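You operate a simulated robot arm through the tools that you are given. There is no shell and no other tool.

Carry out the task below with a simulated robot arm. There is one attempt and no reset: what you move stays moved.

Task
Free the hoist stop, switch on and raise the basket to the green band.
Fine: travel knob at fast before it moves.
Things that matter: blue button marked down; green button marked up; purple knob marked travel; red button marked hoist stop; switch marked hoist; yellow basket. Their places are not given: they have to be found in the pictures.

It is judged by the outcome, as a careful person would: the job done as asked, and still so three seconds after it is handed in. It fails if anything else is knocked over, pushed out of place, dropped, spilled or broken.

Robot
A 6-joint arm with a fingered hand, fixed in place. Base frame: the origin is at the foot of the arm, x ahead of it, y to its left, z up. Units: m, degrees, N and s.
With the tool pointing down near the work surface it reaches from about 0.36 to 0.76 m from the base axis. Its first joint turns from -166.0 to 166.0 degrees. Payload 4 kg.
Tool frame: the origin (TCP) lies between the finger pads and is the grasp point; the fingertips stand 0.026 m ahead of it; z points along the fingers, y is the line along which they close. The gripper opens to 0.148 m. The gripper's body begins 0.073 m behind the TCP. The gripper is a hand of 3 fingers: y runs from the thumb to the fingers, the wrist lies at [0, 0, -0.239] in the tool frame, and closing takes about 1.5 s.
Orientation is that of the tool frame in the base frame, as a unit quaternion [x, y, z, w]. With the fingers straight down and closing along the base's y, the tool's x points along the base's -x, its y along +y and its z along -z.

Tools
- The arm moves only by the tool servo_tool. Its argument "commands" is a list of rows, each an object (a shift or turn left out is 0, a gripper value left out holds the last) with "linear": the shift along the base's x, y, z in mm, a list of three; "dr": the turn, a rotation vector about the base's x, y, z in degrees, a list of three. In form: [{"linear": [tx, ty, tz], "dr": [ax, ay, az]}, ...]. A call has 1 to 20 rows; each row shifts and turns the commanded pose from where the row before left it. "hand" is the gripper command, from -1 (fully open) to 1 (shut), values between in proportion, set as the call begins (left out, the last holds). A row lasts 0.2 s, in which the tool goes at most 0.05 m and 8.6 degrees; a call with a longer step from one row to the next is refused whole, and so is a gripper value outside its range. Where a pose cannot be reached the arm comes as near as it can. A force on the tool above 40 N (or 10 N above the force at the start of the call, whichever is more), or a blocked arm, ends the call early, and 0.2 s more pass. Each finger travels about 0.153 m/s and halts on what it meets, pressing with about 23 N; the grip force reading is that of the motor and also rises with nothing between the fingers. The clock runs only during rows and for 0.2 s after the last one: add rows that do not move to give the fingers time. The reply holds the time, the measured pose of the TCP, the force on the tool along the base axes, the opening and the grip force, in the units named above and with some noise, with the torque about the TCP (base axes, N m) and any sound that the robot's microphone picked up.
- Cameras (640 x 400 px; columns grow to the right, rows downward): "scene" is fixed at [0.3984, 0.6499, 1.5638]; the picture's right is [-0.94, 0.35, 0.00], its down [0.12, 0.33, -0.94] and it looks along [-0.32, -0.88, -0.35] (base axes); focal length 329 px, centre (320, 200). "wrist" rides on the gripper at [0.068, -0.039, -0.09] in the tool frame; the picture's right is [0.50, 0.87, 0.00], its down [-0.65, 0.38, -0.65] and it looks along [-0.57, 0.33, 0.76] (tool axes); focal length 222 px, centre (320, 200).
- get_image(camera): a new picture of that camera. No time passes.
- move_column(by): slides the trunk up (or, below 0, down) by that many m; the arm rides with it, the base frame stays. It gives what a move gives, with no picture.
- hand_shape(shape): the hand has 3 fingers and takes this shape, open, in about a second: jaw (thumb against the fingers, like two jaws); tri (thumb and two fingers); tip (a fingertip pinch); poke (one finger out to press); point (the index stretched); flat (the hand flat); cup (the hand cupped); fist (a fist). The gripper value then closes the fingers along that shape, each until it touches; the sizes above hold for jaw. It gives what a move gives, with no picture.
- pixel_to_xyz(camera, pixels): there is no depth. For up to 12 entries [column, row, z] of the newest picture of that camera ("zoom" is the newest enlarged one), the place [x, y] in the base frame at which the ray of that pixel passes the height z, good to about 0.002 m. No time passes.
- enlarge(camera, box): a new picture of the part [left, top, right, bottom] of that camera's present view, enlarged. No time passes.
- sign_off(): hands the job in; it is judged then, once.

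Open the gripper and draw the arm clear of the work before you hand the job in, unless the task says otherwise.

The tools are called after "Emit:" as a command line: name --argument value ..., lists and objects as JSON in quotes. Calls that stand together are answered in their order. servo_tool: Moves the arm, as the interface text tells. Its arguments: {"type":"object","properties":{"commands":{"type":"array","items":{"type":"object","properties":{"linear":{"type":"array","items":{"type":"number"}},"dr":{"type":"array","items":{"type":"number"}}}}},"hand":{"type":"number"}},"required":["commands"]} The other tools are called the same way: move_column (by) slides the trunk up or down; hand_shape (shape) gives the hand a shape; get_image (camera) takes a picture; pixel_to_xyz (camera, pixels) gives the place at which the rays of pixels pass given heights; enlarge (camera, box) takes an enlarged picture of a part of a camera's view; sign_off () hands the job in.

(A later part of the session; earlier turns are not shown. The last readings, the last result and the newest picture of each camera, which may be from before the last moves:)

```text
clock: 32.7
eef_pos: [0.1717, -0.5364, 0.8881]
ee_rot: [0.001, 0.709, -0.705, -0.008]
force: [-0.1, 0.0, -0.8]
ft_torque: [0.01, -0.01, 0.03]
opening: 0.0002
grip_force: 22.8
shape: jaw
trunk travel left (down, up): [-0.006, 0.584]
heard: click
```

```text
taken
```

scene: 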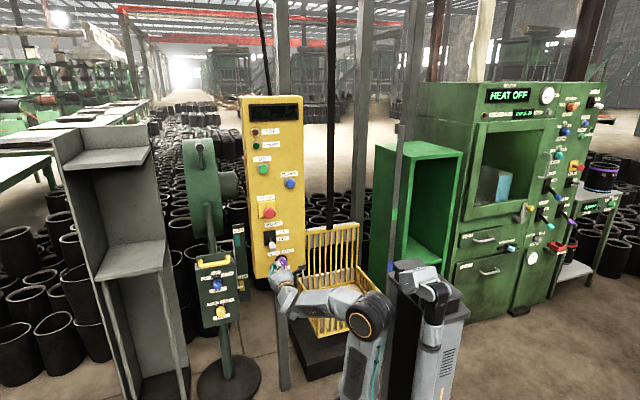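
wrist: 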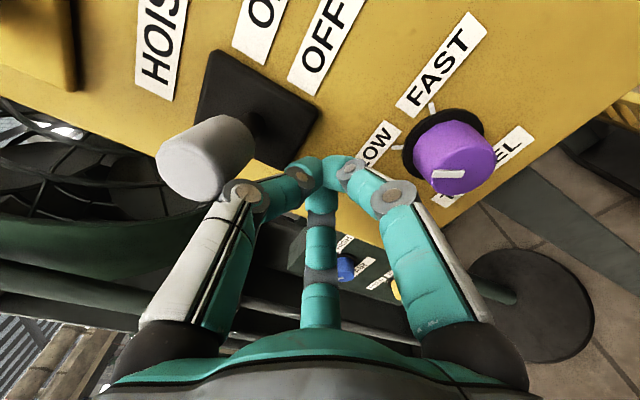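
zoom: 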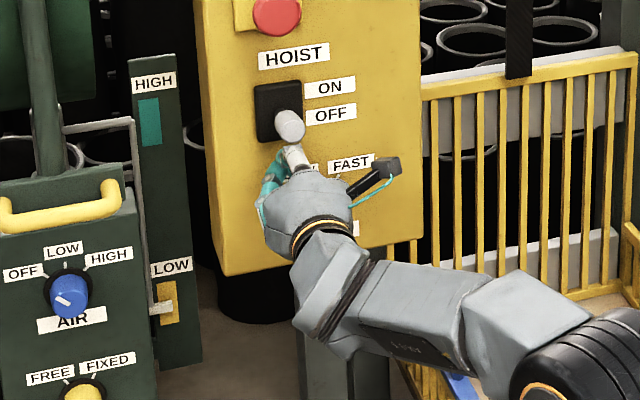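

A click was heard and the lever has swung up (tip at zoom (289,127)). I'll check the panel display and lamps for power before going on.

Emit:
enlarge --camera "scene" --box '[235, 90, 315, 150]'

Emit:
enlarge --camera "scene" --box '[255, 220, 295, 260]'

```text
6.67 times, centred on (275, 120) of scene
```

zoom: 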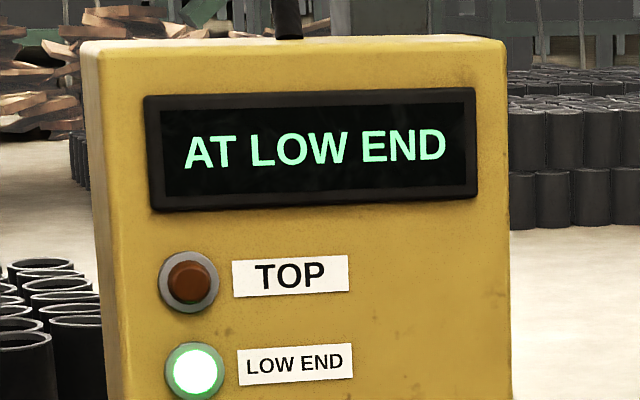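

```text
10.00 times, centred on (275, 240) of scene
```

zoom: 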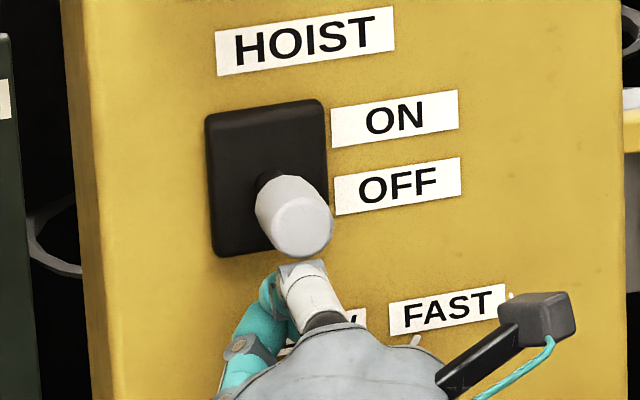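

The display now reads AT LOW END, so the hoist is powered. I'll drop 12 mm, back straight out, then shift in front of the knob at x≈0.126, z≈0.817 with the hand partly open.

Emit:
servo_tool --commands '[{"linear": [0, 0, -6]}, {"linear": [0, 0, -6]}, {"linear": [0, 12, 0]}, {"linear": [0, 15, 0]}, {"linear": [0, 15, 0]}, {"linear": [0, 10, 0]}, {"linear": [0, 0, 0]}]'

Emit:
servo_tool --commands '[{"linear": [-15, 0, -20]}, {"linear": [-15, 0, -20]}, {"linear": [-15, 0, -19]}, {"linear": [0, 0, 0]}, {"linear": [0, 0, 0]}]' --hand -0.15

Emit:
get_image --camera "wrist"

Emit:
enlarge --camera "scene" --box '[240, 180, 320, 280]'

```text
clock: 34.3
eef_pos: [0.1714, -0.4838, 0.8762]
ee_rot: [0.0, 0.709, -0.705, -0.007]
force: [0.3, -0.2, -0.1]
ft_torque: [0.02, 0.0, 0.02]
opening: 0.0003
grip_force: 22.8
shape: jaw
trunk travel left (down, up): [-0.006, 0.584]
```

```text
clock: 35.5
eef_pos: [0.1262, -0.4848, 0.8167]
ee_rot: [0.0, 0.709, -0.705, -0.008]
force: [-0.3, -0.2, -0.6]
ft_torque: [-0.02, 0.0, -0.01]
opening: 0.0852
grip_force: 0.1
shape: jaw
trunk travel left (down, up): [-0.006, 0.584]
```

```text
taken
```

wrist: 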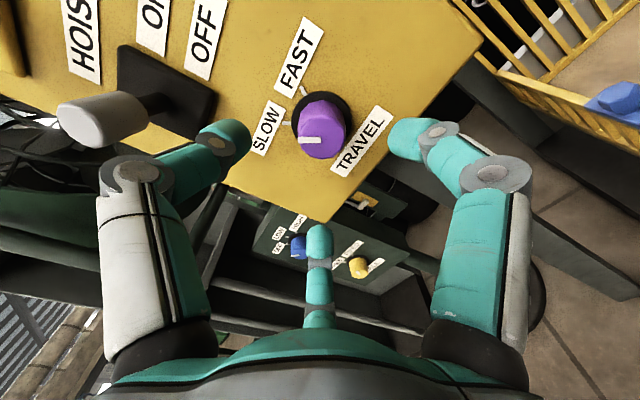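

```text
4.00 times, centred on (280, 230) of scene
```

zoom: 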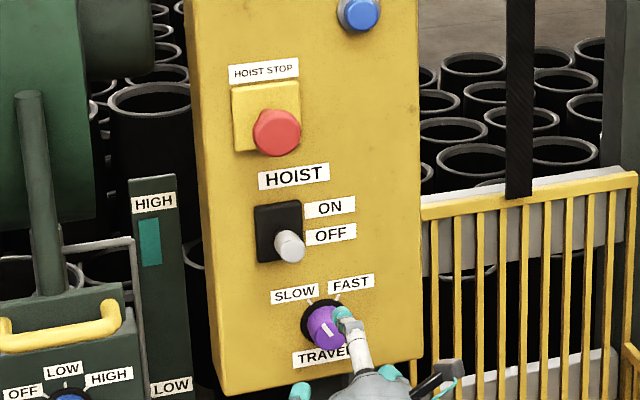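

Knob is at wrist (324,140), slightly right of the tool axis; the lever still stands at ON. I'll zoom in on the knob to fine-centre.

Emit:
enlarge --camera "wrist" --box '[240, 70, 400, 190]'

Emit:
pixel_to_xyz --camera "wrist" --pixels '[[324, 144, 0.82], [324, 144, 0.815], [324, 144, 0.81], [320, 118, 0.82], [320, 118, 0.815], [320, 118, 0.81]]'

```text
3.33 times, centred on (320, 130) of wrist
```

zoom: 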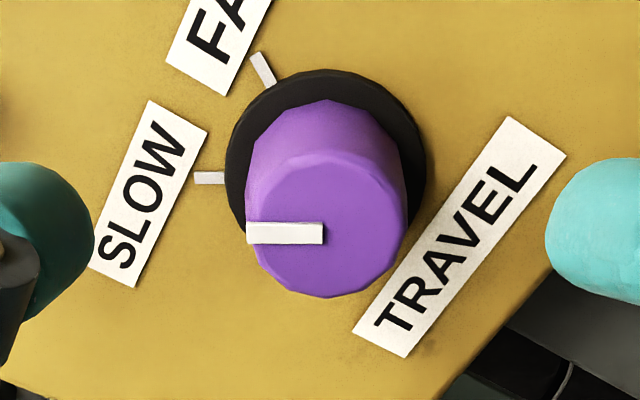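

```text
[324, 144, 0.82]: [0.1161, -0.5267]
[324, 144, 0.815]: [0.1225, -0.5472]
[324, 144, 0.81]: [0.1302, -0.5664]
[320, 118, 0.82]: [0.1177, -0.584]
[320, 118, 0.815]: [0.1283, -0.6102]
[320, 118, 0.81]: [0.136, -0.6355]
```

The knob axis resolves to x≈0.1235, z≈0.8165, about 37 mm wide, with its front at y≈-0.557. I'll advance 70 mm with a 2.5 mm x correction, then check.

Emit:
servo_tool --commands '[{"linear": [-1, -10, 0]}, {"linear": [-1, -10, 0]}, {"linear": [-0.5, -10, 0]}, {"linear": [0, -10, 0]}, {"linear": [0, -10, 0]}, {"linear": [0, -10, 0]}, {"linear": [0, -10, 0]}, {"linear": [0, 0, 0]}]'

Emit:
get_image --camera "wrist"

```text
clock: 37.3
eef_pos: [0.1243, -0.5536, 0.817]
ee_rot: [0.001, 0.71, -0.704, -0.008]
force: [-0.5, -0.2, 0.8]
ft_torque: [0.0, -0.01, -0.02]
opening: 0.0847
grip_force: 0.1
shape: jaw
trunk travel left (down, up): [-0.006, 0.584]
```

```text
taken
```

wrist: 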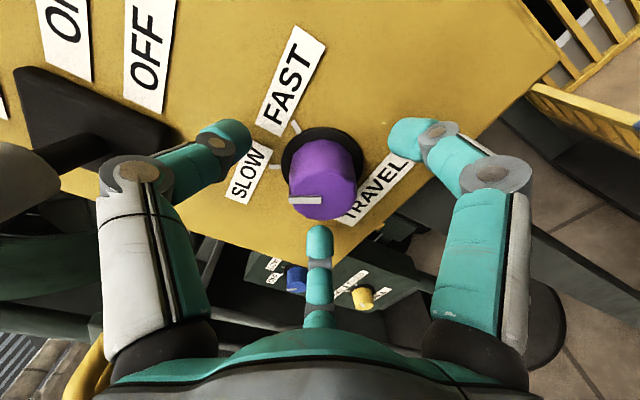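

The knob face (322,193) is centred on the TCP. I'll go 6 mm deeper and close the fingers on it.

Emit:
servo_tool --commands '[{"linear": [0, -3, 0]}, {"linear": [0, -3, 0]}, {"linear": [0, 0, 0]}]'

Emit:
servo_tool --commands '[{"linear": [0, 0, 0]}, {"linear": [0, 0, 0]}, {"linear": [0, 0, 0]}, {"linear": [0, 0, 0]}, {"linear": [0, 0, 0]}]' --hand 0.9

Emit:
get_image --camera "wrist"

```text
clock: 38.1
eef_pos: [0.1246, -0.5608, 0.8174]
ee_rot: [0.0, 0.71, -0.704, -0.009]
force: [0.0, 0.2, -0.6]
ft_torque: [-0.02, 0.01, 0.0]
opening: 0.0851
grip_force: 0.1
shape: jaw
trunk travel left (down, up): [-0.006, 0.584]
```

```text
clock: 39.3
eef_pos: [0.1246, -0.5597, 0.8184]
ee_rot: [0.0, 0.71, -0.705, -0.009]
force: [0.8, -1.7, -0.2]
ft_torque: [-0.04, -0.01, 0.06]
opening: 0.0309
grip_force: 23.3
shape: jaw
trunk travel left (down, up): [-0.006, 0.584]
```

```text
taken
```

wrist: 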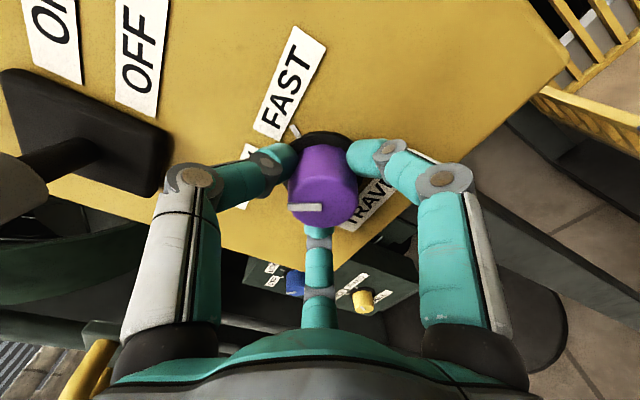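

The knob is gripped (opening 31 mm, 23 N). I'll turn clockwise as seen from the front, i.e. about -y, 32° first.

Emit:
servo_tool --commands '[{"dr": [0, -6, 0]}, {"dr": [0, -6, 0]}, {"dr": [0, -7, 0]}, {"dr": [0, -7, 0]}, {"dr": [0, -6, 0]}, {"linear": [0, 0, 0]}]'

Emit:
get_image --camera "wrist"

Emit:
enlarge --camera "scene" --box '[255, 240, 305, 290]'

```text
clock: 40.0
eef_pos: [0.1438, -0.5584, 0.8346]
ee_rot: [0.082, 0.714, -0.692, 0.06]
force: [-29.8, 3.0, -22.6]
ft_torque: [0.58, 0.01, -0.72]
opening: 0.0443
grip_force: 23.0
shape: jaw
out of reach, approached as far as the arm can: row 1, 2, 3
trunk travel left (down, up): [-0.006, 0.584]
stopped in row 3: the force on the tool passed its limit at 42 N (the readings are from after the stop); the commanded pose is now the measured one
```

```text
taken
```

wrist: 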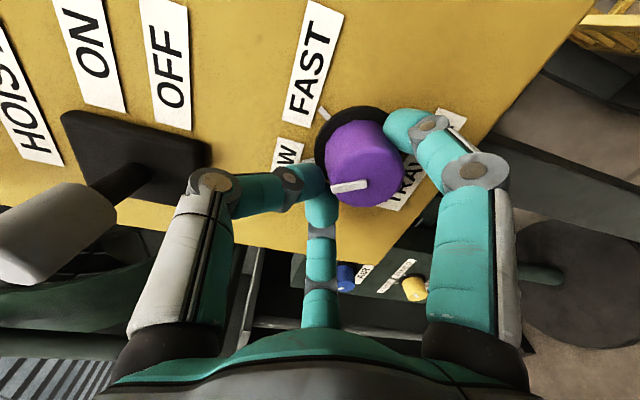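

```text
8.00 times, centred on (280, 265) of scene
```

zoom: 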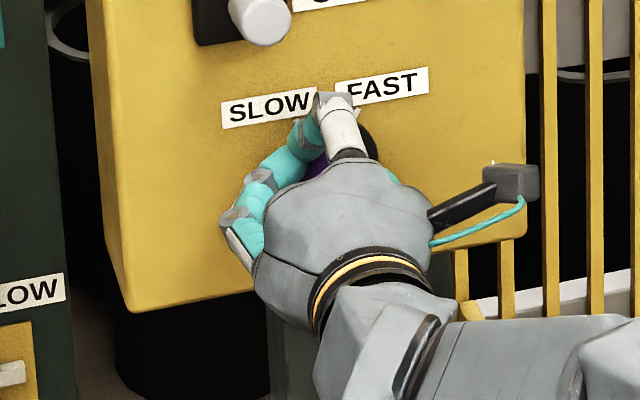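

The arm can't roll further this way from here (TCP was dragged to (0.144,…,0.835) with 42 N). I'll open the fingers at once and back straight off the knob.

Emit:
servo_tool --commands '[{"linear": [0, 0, 0]}, {"linear": [0, 0, 0]}, {"linear": [0, 0, 0]}]' --hand -0.3

Emit:
get_image --camera "wrist"

```text
clock: 40.8
eef_pos: [0.1482, -0.5564, 0.841]
ee_rot: [0.078, 0.711, -0.696, 0.062]
force: [-1.7, -0.3, -0.1]
ft_torque: [0.01, 0.06, -0.02]
opening: 0.0976
grip_force: 0.1
shape: jaw
trunk travel left (down, up): [-0.006, 0.584]
```

```text
taken
```

wrist: 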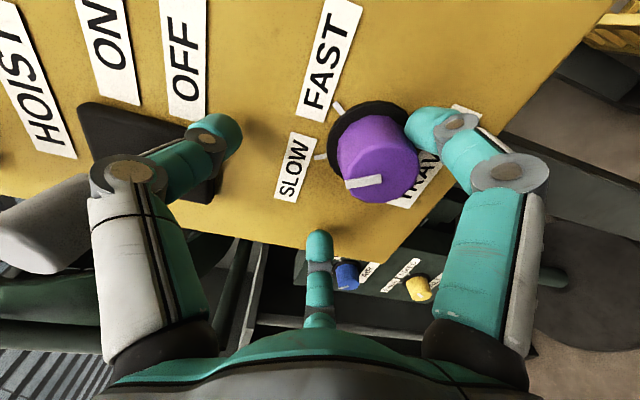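

The knob still points to SLOW (355,182) and the fingers are free. I'll back straight out along +y.

Emit:
servo_tool --commands '[{"linear": [0, 5, 0]}, {"linear": [0, 10, 0]}, {"linear": [0, 10, 0]}, {"linear": [0, 15, 0]}, {"linear": [0, 15, 0]}, {"linear": [0, 15, 0]}, {"linear": [0, 0, 0]}]'

Emit:
get_image --camera "wrist"

Emit:
get_image --camera "scene"

```text
clock: 42.4
eef_pos: [0.1478, -0.4863, 0.8398]
ee_rot: [0.079, 0.711, -0.696, 0.062]
force: [-0.9, -0.1, 0.2]
ft_torque: [-0.02, -0.01, 0.01]
opening: 0.0961
grip_force: 0.0
shape: jaw
trunk travel left (down, up): [-0.006, 0.584]
```

```text
taken
```

wrist: 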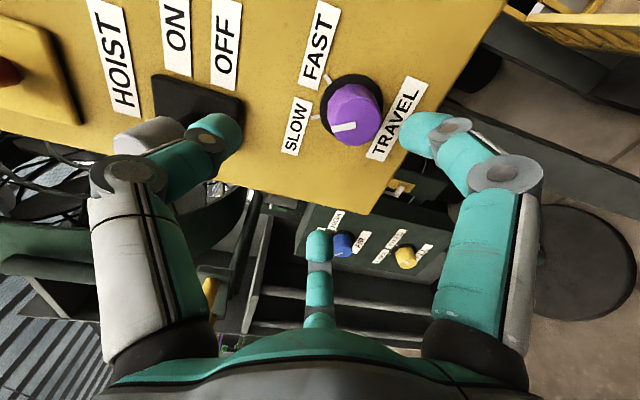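

```text
taken
```

scene: 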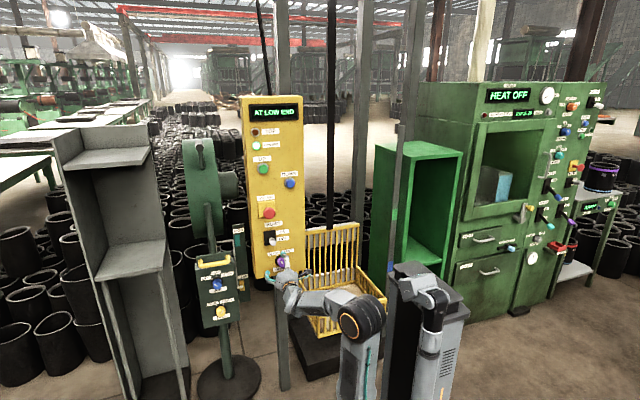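

The knob and everything else is unchanged. I'll test rolling the hand the other way here, clear of the panel, while returning toward x≈0.125, z≈0.817.

Emit:
servo_tool --commands '[{"dr": [0, 6, 0], "linear": [-6, 0, -6]}, {"dr": [0, 7, 0], "linear": [-6, 0, -6]}, {"dr": [0, 7, 0], "linear": [-6, 0, -6]}, {"dr": [0, 7, 0], "linear": [-5, 0, -5]}, {"dr": [0, 7, 0]}, {"linear": [0, 0, 0]}]'

```text
clock: 43.8
eef_pos: [0.1234, -0.4864, 0.8169]
ee_rot: [-0.128, 0.698, -0.688, -0.15]
force: [-0.2, 0.3, -1.4]
ft_torque: [-0.02, 0.03, -0.01]
opening: 0.0961
grip_force: 0.1
shape: jaw
trunk travel left (down, up): [-0.006, 0.584]
```

Rolling the other way works fine (now about +23°). I'll roll on to about +70° so the clockwise turn has room.

Emit:
servo_tool --commands '[{"dr": [0, 8, 0]}, {"dr": [0, 8, 0]}, {"dr": [0, 8, 0]}, {"dr": [0, 8, 0]}, {"dr": [0, 8, 0]}, {"dr": [0, 8, 0]}, {"linear": [0, 0, 0]}]' --hand -0.15

Emit:
get_image --camera "wrist"

Emit:
enlarge --camera "scene" --box '[240, 210, 320, 310]'

```text
clock: 45.4
eef_pos: [0.1233, -0.4867, 0.8156]
ee_rot: [-0.398, 0.577, -0.576, -0.42]
force: [0.2, -0.2, 0.8]
ft_torque: [0.02, 0.03, 0.0]
opening: 0.0856
grip_force: 0.1
shape: jaw
trunk travel left (down, up): [-0.006, 0.584]
```

```text
taken
```

wrist: 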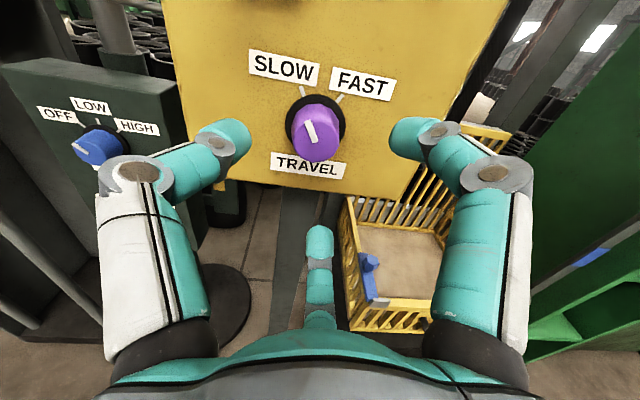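

```text
4.00 times, centred on (280, 260) of scene
```

zoom: 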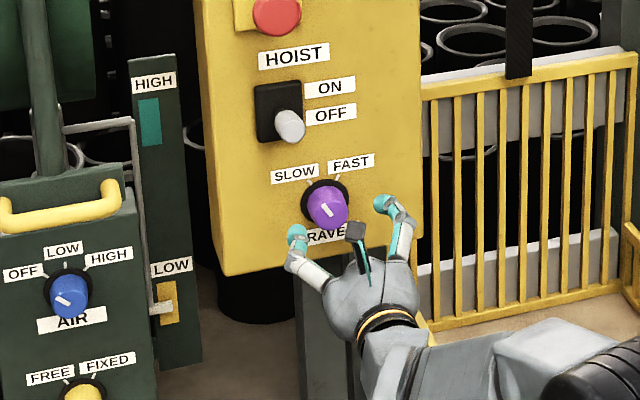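

This upright view shows the knob at (315,133) pointing to SLOW, with FAST roughly 60° clockwise. I'll zoom to centre precisely on it.

Emit:
enlarge --camera "wrist" --box '[240, 40, 400, 190]'

Emit:
enlarge --camera "wrist" --box '[330, 100, 640, 340]'

```text
2.67 times, centred on (320, 115) of wrist
```

zoom: 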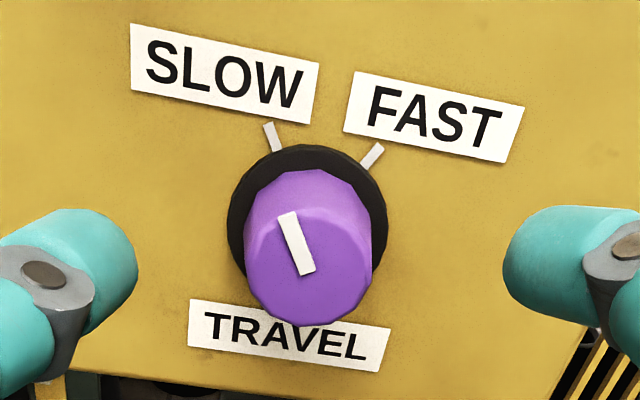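

```text
1.67 times, centred on (485, 220) of wrist
```

zoom: 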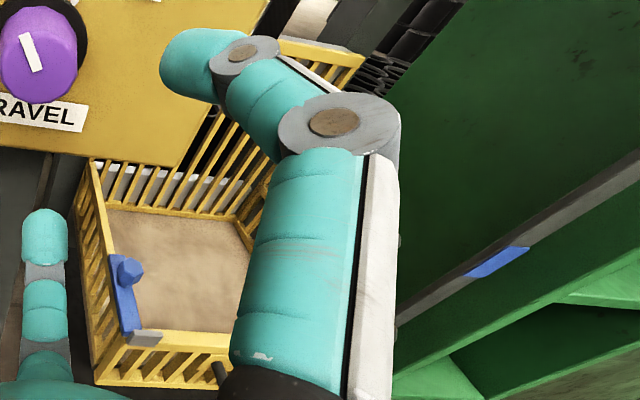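

The knob axis is at (0.125, z 0.817), so I need +1.5 mm in x and z. I'll advance 74 mm onto it and grip.

Emit:
servo_tool --commands '[{"linear": [1, -10, 1]}, {"linear": [0.5, -10, 0.5]}, {"linear": [0, -10, 0]}, {"linear": [0, -10, 0]}, {"linear": [0, -10, 0]}, {"linear": [0, -10, 0]}, {"linear": [0, -8, 0]}, {"linear": [0, -6, 0]}, {"linear": [0, 0, 0]}]'

Emit:
get_image --camera "wrist"

```text
clock: 47.4
eef_pos: [0.1252, -0.5604, 0.818]
ee_rot: [-0.397, 0.578, -0.577, -0.42]
force: [-0.5, 0.2, -0.7]
ft_torque: [0.0, 0.0, -0.02]
opening: 0.0858
grip_force: 0.0
shape: jaw
trunk travel left (down, up): [-0.006, 0.584]
```

```text
taken
```

wrist: 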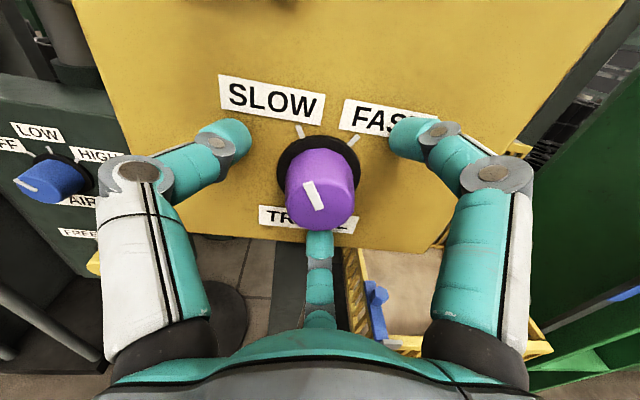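

The knob face is centred at (320,198) on the TCP. Closing the fingers on it now.

Emit:
servo_tool --commands '[{"linear": [0, 0, 0]}, {"linear": [0, 0, 0]}, {"linear": [0, 0, 0]}, {"linear": [0, 0, 0]}, {"linear": [0, 0, 0]}]' --hand 0.9

Emit:
servo_tool --commands '[{"dr": [0, -5, 0]}, {"dr": [0, -5, 0]}, {"dr": [0, -5, 0]}, {"linear": [0, 0, 0]}]'

Emit:
get_image --camera "wrist"

```text
clock: 48.6
eef_pos: [0.1263, -0.5603, 0.8183]
ee_rot: [-0.397, 0.577, -0.576, -0.42]
force: [-0.7, -2.8, -0.3]
ft_torque: [0.07, -0.07, -0.01]
opening: 0.0319
grip_force: 22.8
shape: jaw
trunk travel left (down, up): [-0.006, 0.584]
```

```text
clock: 49.6
eef_pos: [0.1249, -0.5608, 0.8175]
ee_rot: [-0.318, 0.628, -0.623, -0.341]
force: [-2.6, -1.1, -2.2]
ft_torque: [0.07, 0.01, -0.06]
opening: 0.0314
grip_force: 23.2
shape: jaw
trunk travel left (down, up): [-0.006, 0.584]
```

```text
taken
```

wrist: 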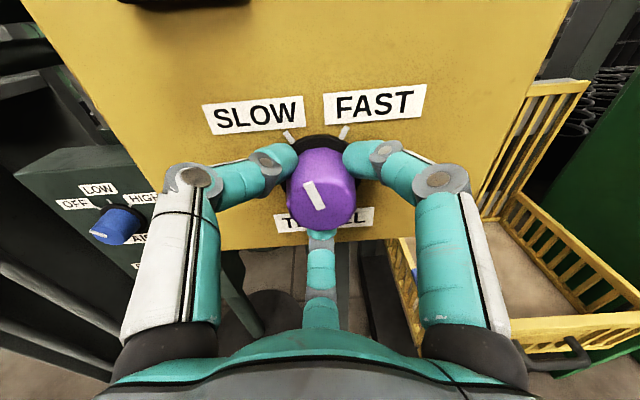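

The knob turns with the hand (its line keeps the same angle in the picture while the labels have rotated). I'll continue the turn toward FAST.

Emit:
servo_tool --commands '[{"dr": [0, -5, 0]}, {"dr": [0, -5, 0]}, {"dr": [0, -5, 0]}, {"dr": [0, -5, 0]}, {"dr": [0, -5, 0]}, {"dr": [0, -5, 0]}, {"linear": [0, 0, 0]}]'

Emit:
get_image --camera "wrist"

```text
clock: 51.2
eef_pos: [0.1255, -0.5603, 0.8182]
ee_rot: [-0.146, 0.694, -0.685, -0.167]
force: [-6.1, -2.1, -1.5]
ft_torque: [0.03, 0.01, -0.16]
opening: 0.0314
grip_force: 23.0
shape: jaw
trunk travel left (down, up): [-0.006, 0.584]
```

```text
taken
```

wrist: 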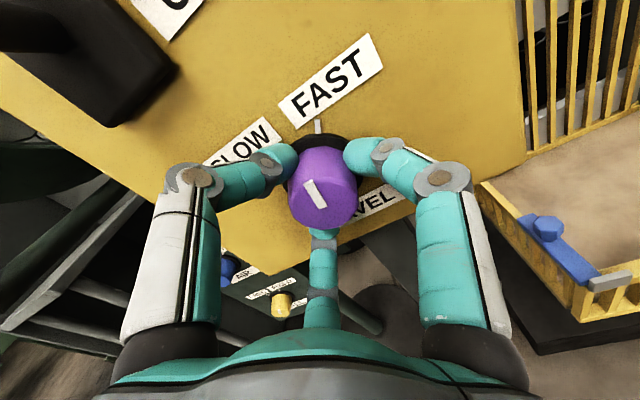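

45° turned; the line still sits about 15–18° short of the FAST tick (318,127). I'll turn the rest.

Emit:
servo_tool --commands '[{"dr": [0, -5, 0]}, {"dr": [0, -5, 0]}, {"dr": [0, -5, 0]}, {"linear": [0, 0, 0]}]'

Emit:
get_image --camera "wrist"

Emit:
enlarge --camera "wrist" --box '[240, 60, 400, 240]'

```text
clock: 52.2
eef_pos: [0.1264, -0.5605, 0.8181]
ee_rot: [-0.055, 0.71, -0.698, -0.074]
force: [-7.4, -0.1, -3.2]
ft_torque: [0.07, -0.01, -0.18]
opening: 0.0312
grip_force: 23.4
shape: jaw
trunk travel left (down, up): [-0.006, 0.584]
```

```text
taken
```

wrist: 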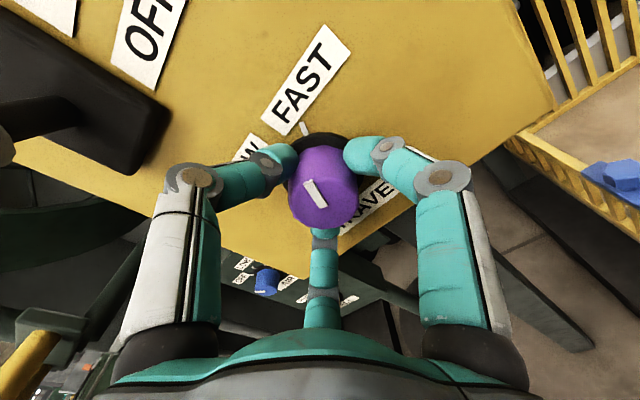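

```text
2.22 times, centred on (320, 150) of wrist
```

zoom: 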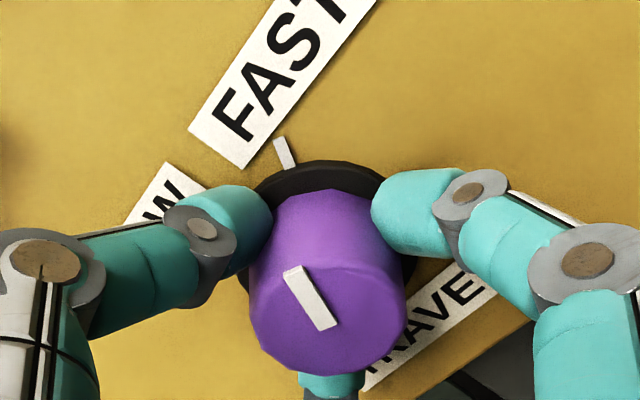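

60° turned; by geometry the ticks are about 70° apart and the line is still a few degrees short of FAST. I'll turn another 10° in fine steps.

Emit:
servo_tool --commands '[{"dr": [0, -2.5, 0]}, {"dr": [0, -2.5, 0]}, {"dr": [0, -2.5, 0]}, {"dr": [0, -2.5, 0]}, {"linear": [0, 0, 0]}]'

Emit:
enlarge --camera "wrist" --box '[240, 60, 400, 240]'

```text
clock: 53.4
eef_pos: [0.1261, -0.5605, 0.8179]
ee_rot: [0.007, 0.715, -0.699, -0.013]
force: [-5.9, -3.1, -3.1]
ft_torque: [0.03, 0.09, -0.17]
opening: 0.0312
grip_force: 22.8
shape: jaw
trunk travel left (down, up): [-0.006, 0.584]
```

```text
2.22 times, centred on (320, 150) of wrist
```

zoom: 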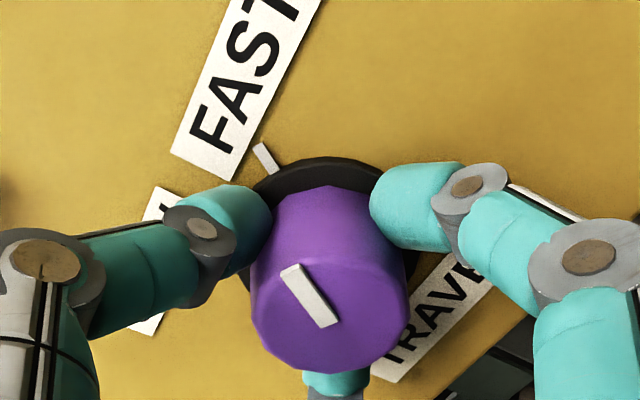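

The line now resolves to about 35° right of vertical, matching the FAST tick. I'll release the fingers and back off to check how it sits.

Emit:
servo_tool --commands '[{"linear": [0, 0, 0]}, {"linear": [0, 0, 0]}, {"linear": [0, 0, 0]}, {"linear": [0, 10, 0]}, {"linear": [0, 15, 0]}, {"linear": [0, 15, 0]}, {"linear": [0, 15, 0]}, {"linear": [0, 15, 0]}]' --hand -0.15

Emit:
enlarge --camera "wrist" --box '[240, 60, 400, 180]'

Emit:
enlarge --camera "scene" --box '[255, 240, 305, 290]'

```text
clock: 55.2
eef_pos: [0.1253, -0.4887, 0.8186]
ee_rot: [0.005, 0.714, -0.7, -0.013]
force: [-0.9, -0.6, -0.3]
ft_torque: [-0.01, -0.01, -0.02]
opening: 0.0845
grip_force: 0.1
shape: jaw
trunk travel left (down, up): [-0.006, 0.584]
```

```text
3.33 times, centred on (320, 120) of wrist
```

zoom: 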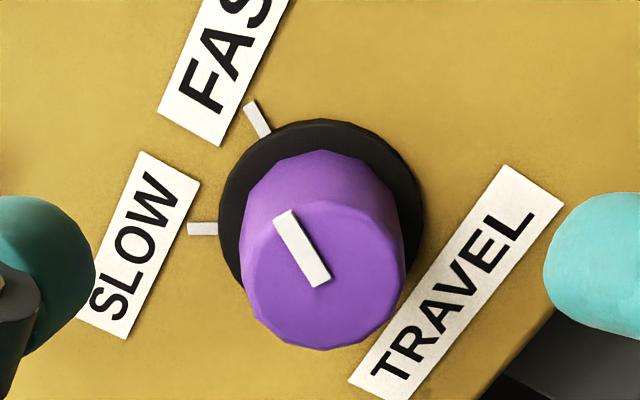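

```text
8.00 times, centred on (280, 265) of scene
```

zoom: 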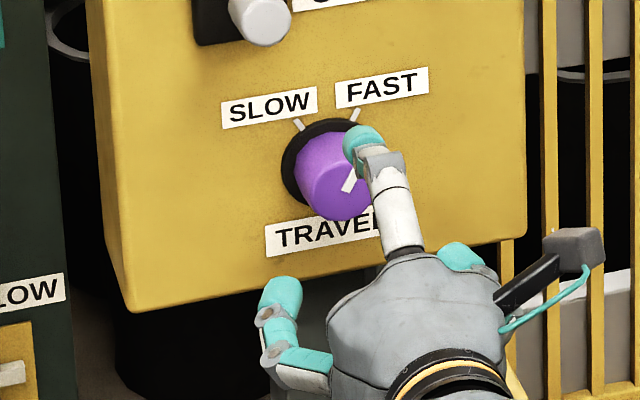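

The knob line now lies parallel to the FAST tick, within a few degrees. I'll check the display before touching UP.

Emit:
enlarge --camera "scene" --box '[235, 90, 315, 150]'

Emit:
get_image --camera "scene"

Emit:
get_image --camera "wrist"

```text
6.67 times, centred on (275, 120) of scene
```

zoom: 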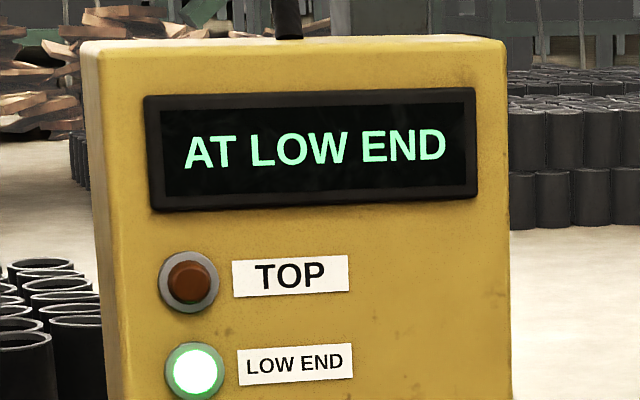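

```text
taken
```

scene: 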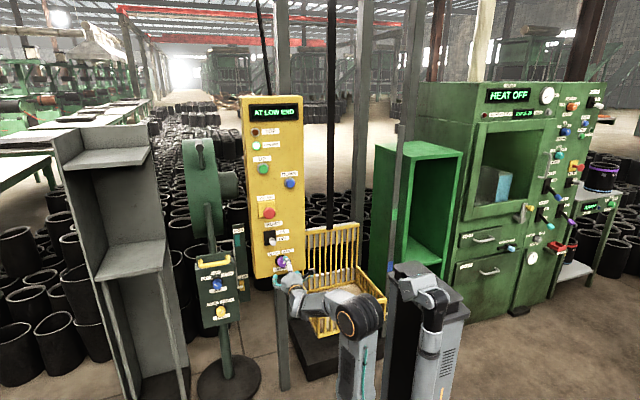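

```text
taken
```

wrist: 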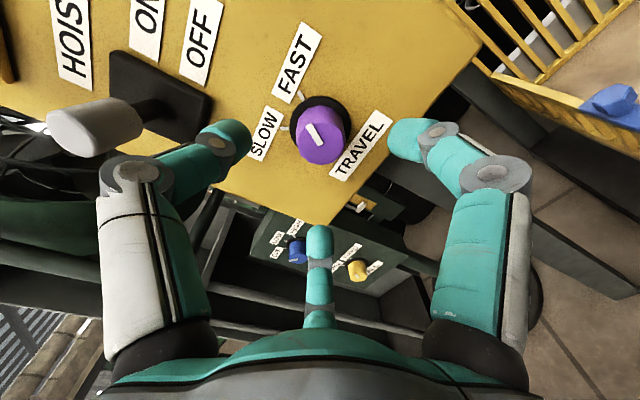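

Display still says AT LOW END. Before pressing UP I'll study the basket and the strip with the bands to know where it must stop.

Emit:
enlarge --camera "scene" --box '[290, 190, 420, 350]'

Emit:
enlarge --camera "scene" --box '[340, 90, 440, 290]'

Emit:
enlarge --camera "scene" --box '[360, 190, 420, 250]'

Emit:
enlarge --camera "wrist" --box '[440, 0, 640, 130]'

```text
2.50 times, centred on (355, 270) of scene
```

zoom: 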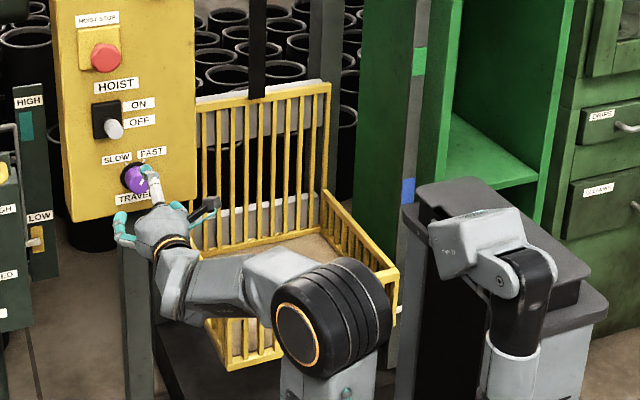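

```text
2.00 times, centred on (390, 190) of scene
```

zoom: 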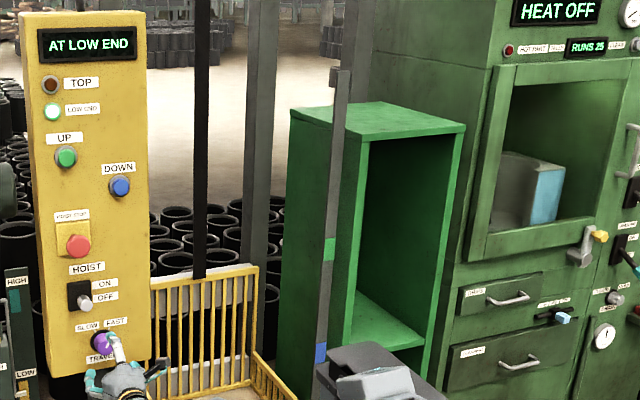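

```text
6.67 times, centred on (390, 220) of scene
```

zoom: 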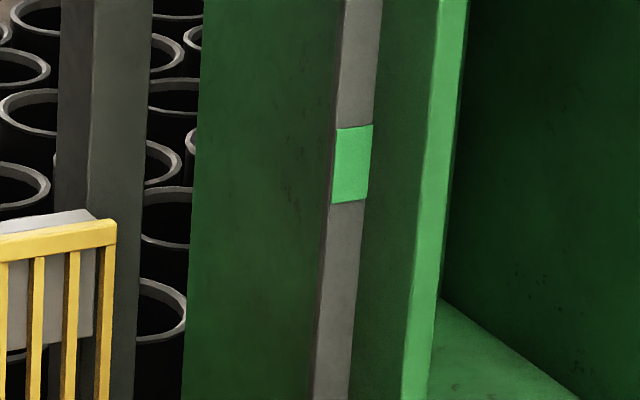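

```text
3.08 times, centred on (540, 65) of wrist
```

zoom: 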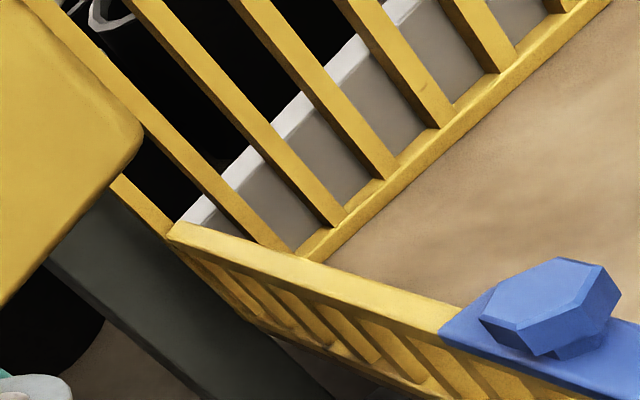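

The strip post has a green band at (395,214) and a blue one at (390,265). A small white tab shows at the basket's right near (387,314), maybe its pointer; I'll zoom there.

Emit:
enlarge --camera "scene" --box '[360, 250, 410, 340]'

Emit:
enlarge --camera "scene" --box '[290, 210, 400, 350]'

```text
4.44 times, centred on (385, 295) of scene
```

zoom: 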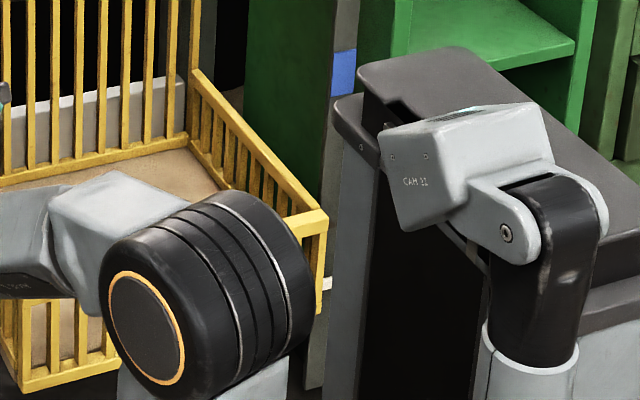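

```text
2.86 times, centred on (345, 280) of scene
```

zoom: 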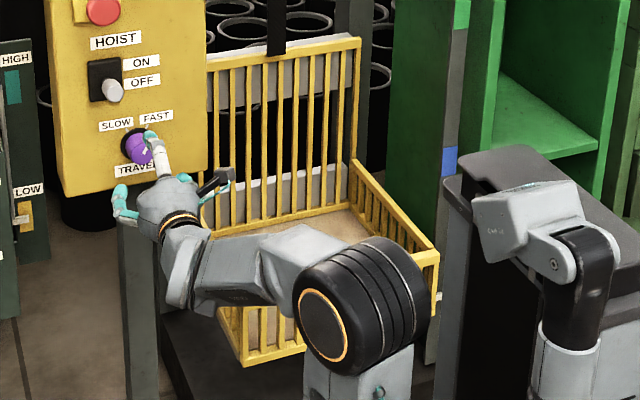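

A white tab at the basket's near-right corner (386,314) runs along the strip, so it is the pointer and must end up beside the green band (rows ~209–220). I'll back off, close the hand, and line up in x with UP.

Emit:
servo_tool --commands '[{"linear": [5, 10, 0]}, {"linear": [10, 10, 0]}, {"linear": [10, 10, 0]}, {"linear": [10, 4, 0]}, {"linear": [10, 0, 0]}, {"linear": [7, 0, 0]}, {"linear": [0, 0, 0]}]' --hand 1

Emit:
move_column --by 0.2

Emit:
get_image --camera "scene"

Emit:
get_image --camera "wrist"

```text
clock: 56.8
eef_pos: [0.1777, -0.4554, 0.8184]
ee_rot: [0.005, 0.714, -0.7, -0.013]
force: [-0.1, 0.0, 0.0]
ft_torque: [-0.02, 0.01, -0.03]
opening: 0.0001
grip_force: 22.7
shape: jaw
trunk travel left (down, up): [-0.006, 0.584]
```

```text
clock: 58.9
eef_pos: [0.177, -0.4569, 1.0174]
ee_rot: [0.006, 0.714, -0.7, -0.013]
force: [0.5, 0.0, 0.6]
ft_torque: [-0.01, -0.01, -0.01]
opening: 0.0
grip_force: 22.9
shape: jaw
trunk travel left (down, up): [-0.206, 0.384]
```

```text
taken
```

scene: 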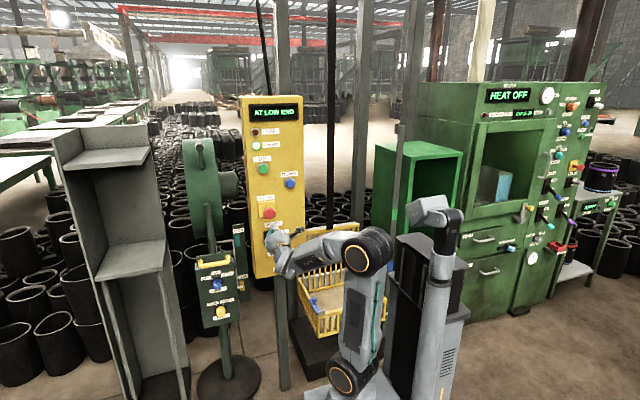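

```text
taken
```

wrist: 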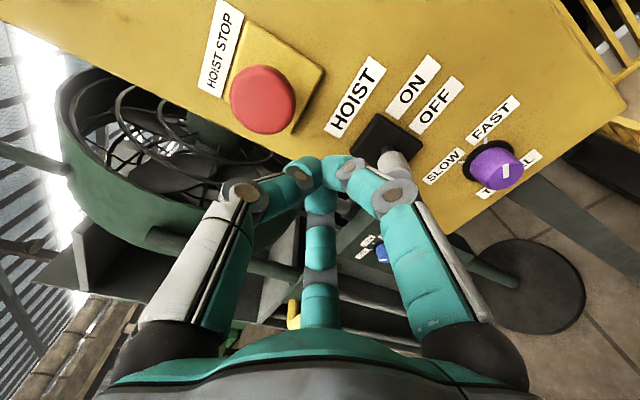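

The elbow may come near the strip in view, but let me raise to the UP button height and see. The path in front of the red cap is clear (tips at y≈-0.483, cap front ≈-0.535).

Emit:
move_column --by 0.222

Emit:
get_image --camera "scene"

Emit:
get_image --camera "wrist"

```text
clock: 61.3
eef_pos: [0.1774, -0.4561, 1.2397]
ee_rot: [0.006, 0.714, -0.7, -0.012]
force: [-0.6, -0.8, -0.4]
ft_torque: [0.0, -0.01, 0.03]
opening: 0.0001
grip_force: 23.1
shape: jaw
trunk travel left (down, up): [-0.428, 0.162]
```

```text
taken
```

scene: 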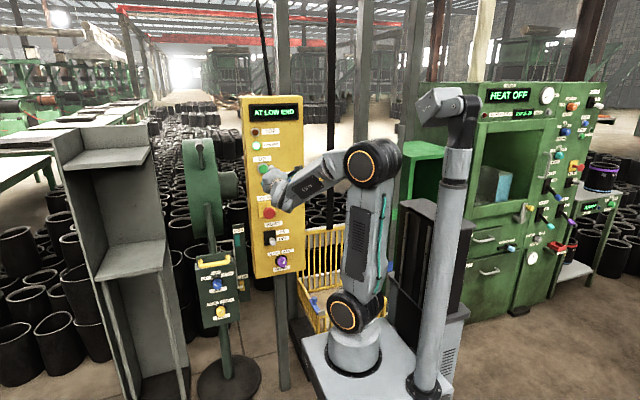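

```text
taken
```

wrist: 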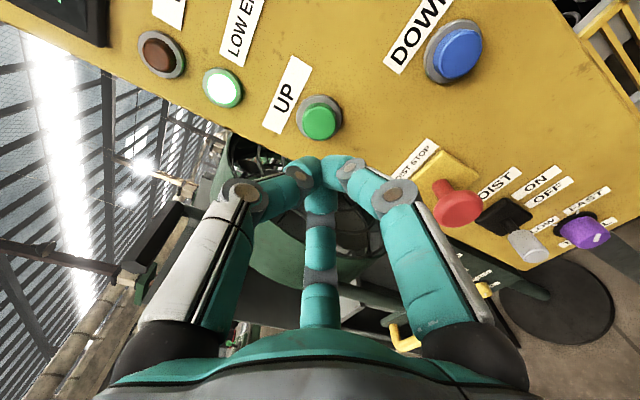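

UP is on the tool axis at wrist (321,120), its face near y≈-0.571; target (0.176, z 1.237). I'll approach to about 10 mm short of it and check that the green band stays visible.

Emit:
servo_tool --commands '[{"linear": [-1, -15, -1]}, {"linear": [0, -15, -1]}, {"linear": [0, -15, 0]}, {"linear": [0, -15, 0]}, {"linear": [0, -15, 0]}, {"linear": [0, 0, 0]}]'

Emit:
get_image --camera "wrist"

Emit:
enlarge --camera "scene" --box '[340, 180, 420, 280]'

Emit:
enlarge --camera "scene" --box '[240, 120, 320, 220]'

```text
clock: 62.7
eef_pos: [0.1752, -0.5311, 1.2375]
ee_rot: [0.006, 0.713, -0.701, -0.013]
force: [0.3, -0.1, -0.6]
ft_torque: [0.0, -0.02, 0.03]
opening: 0.0
grip_force: 23.2
shape: jaw
trunk travel left (down, up): [-0.428, 0.162]
```

```text
taken
```

wrist: 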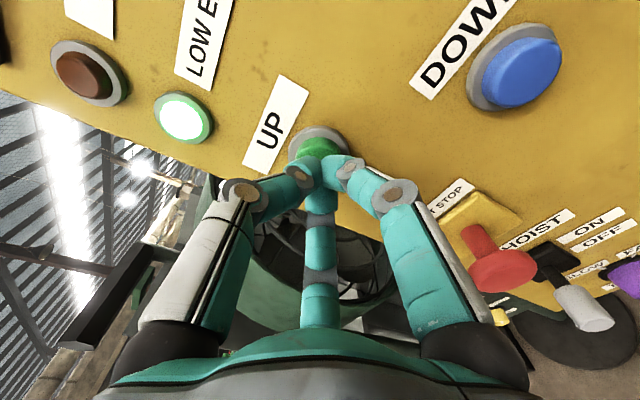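

```text
4.00 times, centred on (380, 230) of scene
```

zoom: 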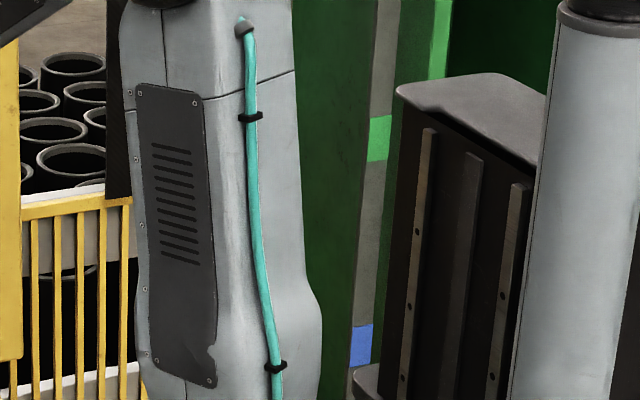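

```text
4.00 times, centred on (280, 170) of scene
```

zoom: 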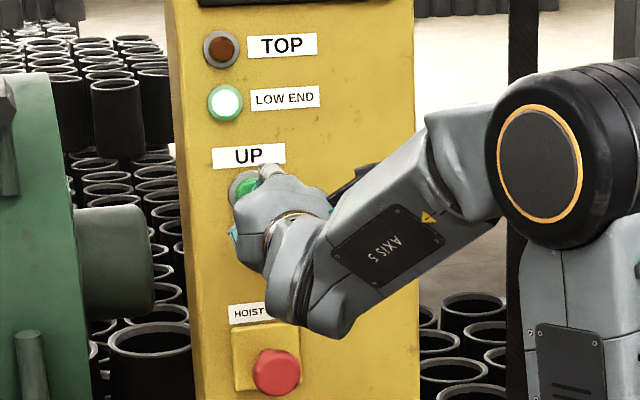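

Both bands stay visible (green at zoom (377,137)), and the bunch is centred over the green cap. I'll advance 12 mm to make contact and begin pressing.

Emit:
servo_tool --commands '[{"linear": [0, -3, 0]}, {"linear": [0, -3, 0]}, {"linear": [0, -3, 0]}, {"linear": [0, -3, 0]}]'

Emit:
enlarge --camera "scene" --box '[235, 90, 315, 190]'

Emit:
get_image --camera "wrist"

```text
clock: 63.7
eef_pos: [0.1765, -0.544, 1.2378]
ee_rot: [0.005, 0.714, -0.7, -0.013]
force: [0.5, -0.3, -0.1]
ft_torque: [-0.01, -0.01, -0.01]
opening: 0.0
grip_force: 22.6
shape: jaw
trunk travel left (down, up): [-0.428, 0.162]
```

```text
4.00 times, centred on (275, 140) of scene
```

zoom: 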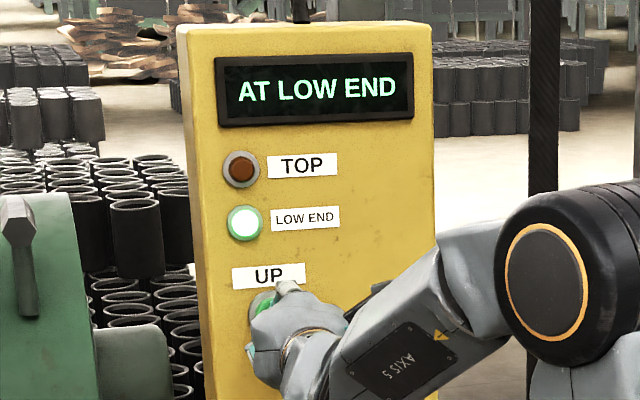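

```text
taken
```

wrist: 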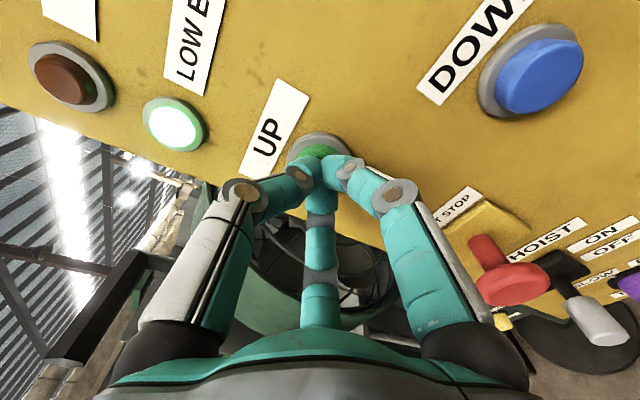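

No contact yet (force ≈0) and still AT LOW END. I'll go on in 2 mm steps until I feel the button.

Emit:
servo_tool --commands '[{"linear": [0, -2, 0]}, {"linear": [0, -2, 0]}, {"linear": [0, -2, 0]}]'

Emit:
enlarge --camera "scene" --box '[235, 90, 315, 190]'

```text
clock: 64.5
eef_pos: [0.1772, -0.547, 1.2375]
ee_rot: [0.006, 0.714, -0.7, -0.013]
force: [0.9, 11.2, -1.9]
ft_torque: [0.12, 0.02, 0.13]
opening: 0.0
grip_force: 23.0
shape: jaw
trunk travel left (down, up): [-0.428, 0.162]
heard: click
```

```text
4.00 times, centred on (275, 140) of scene
```

zoom: 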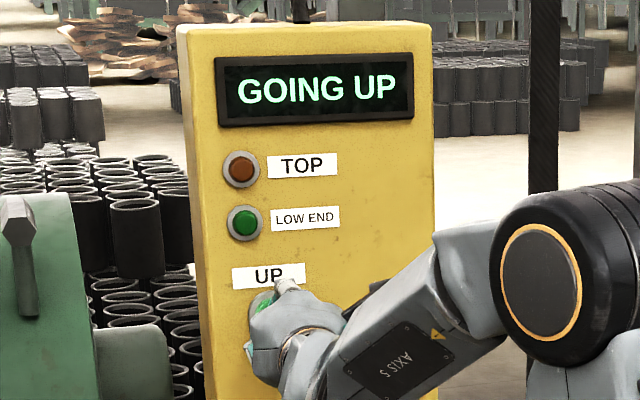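

Click, and the display says GOING UP with the button held. I'll check the basket's position, with the clock paused, before letting more time pass.

Emit:
get_image --camera "scene"

Emit:
enlarge --camera "scene" --box '[290, 190, 410, 340]'

```text
taken
```

scene: 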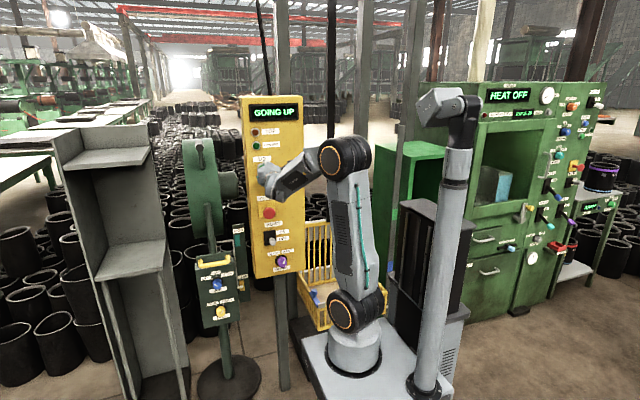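

```text
2.67 times, centred on (350, 265) of scene
```

zoom: 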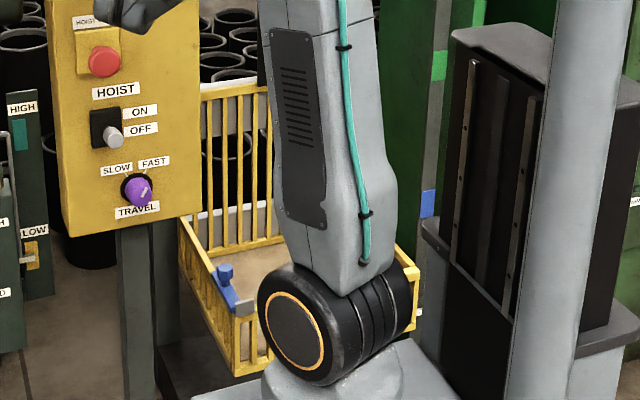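

The pointer (white tab) has moved from row 314 to about row 307 and travel is smooth. I'll keep holding for about 1 s and measure the speed.

Emit:
servo_tool --commands '[{"linear": [0, 0, 0]}, {"linear": [0, 0, 0]}, {"linear": [0, 0, 0]}, {"linear": [0, 0, 0]}]'

Emit:
enlarge --camera "scene" --box '[290, 190, 410, 340]'

Emit:
enlarge --camera "scene" --box '[235, 90, 315, 190]'

```text
clock: 65.5
eef_pos: [0.1766, -0.5485, 1.2392]
ee_rot: [0.006, 0.714, -0.7, -0.013]
force: [1.2, 12.5, -3.0]
ft_torque: [0.13, 0.02, 0.12]
opening: 0.0
grip_force: 22.5
shape: jaw
trunk travel left (down, up): [-0.428, 0.162]
```

```text
2.67 times, centred on (350, 265) of scene
```

zoom: 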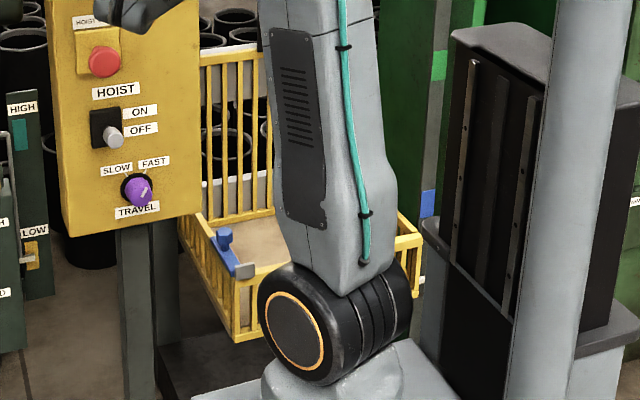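

```text
4.00 times, centred on (275, 140) of scene
```

zoom: 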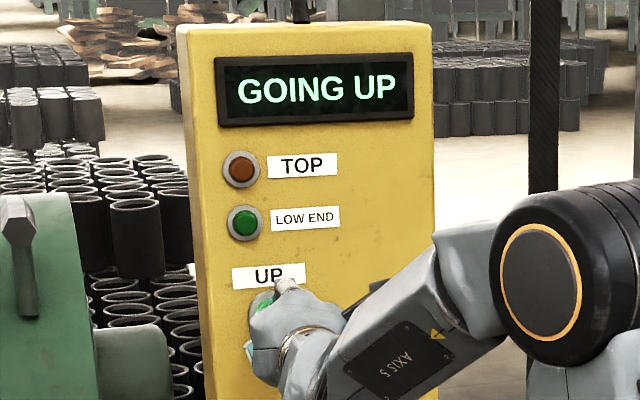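

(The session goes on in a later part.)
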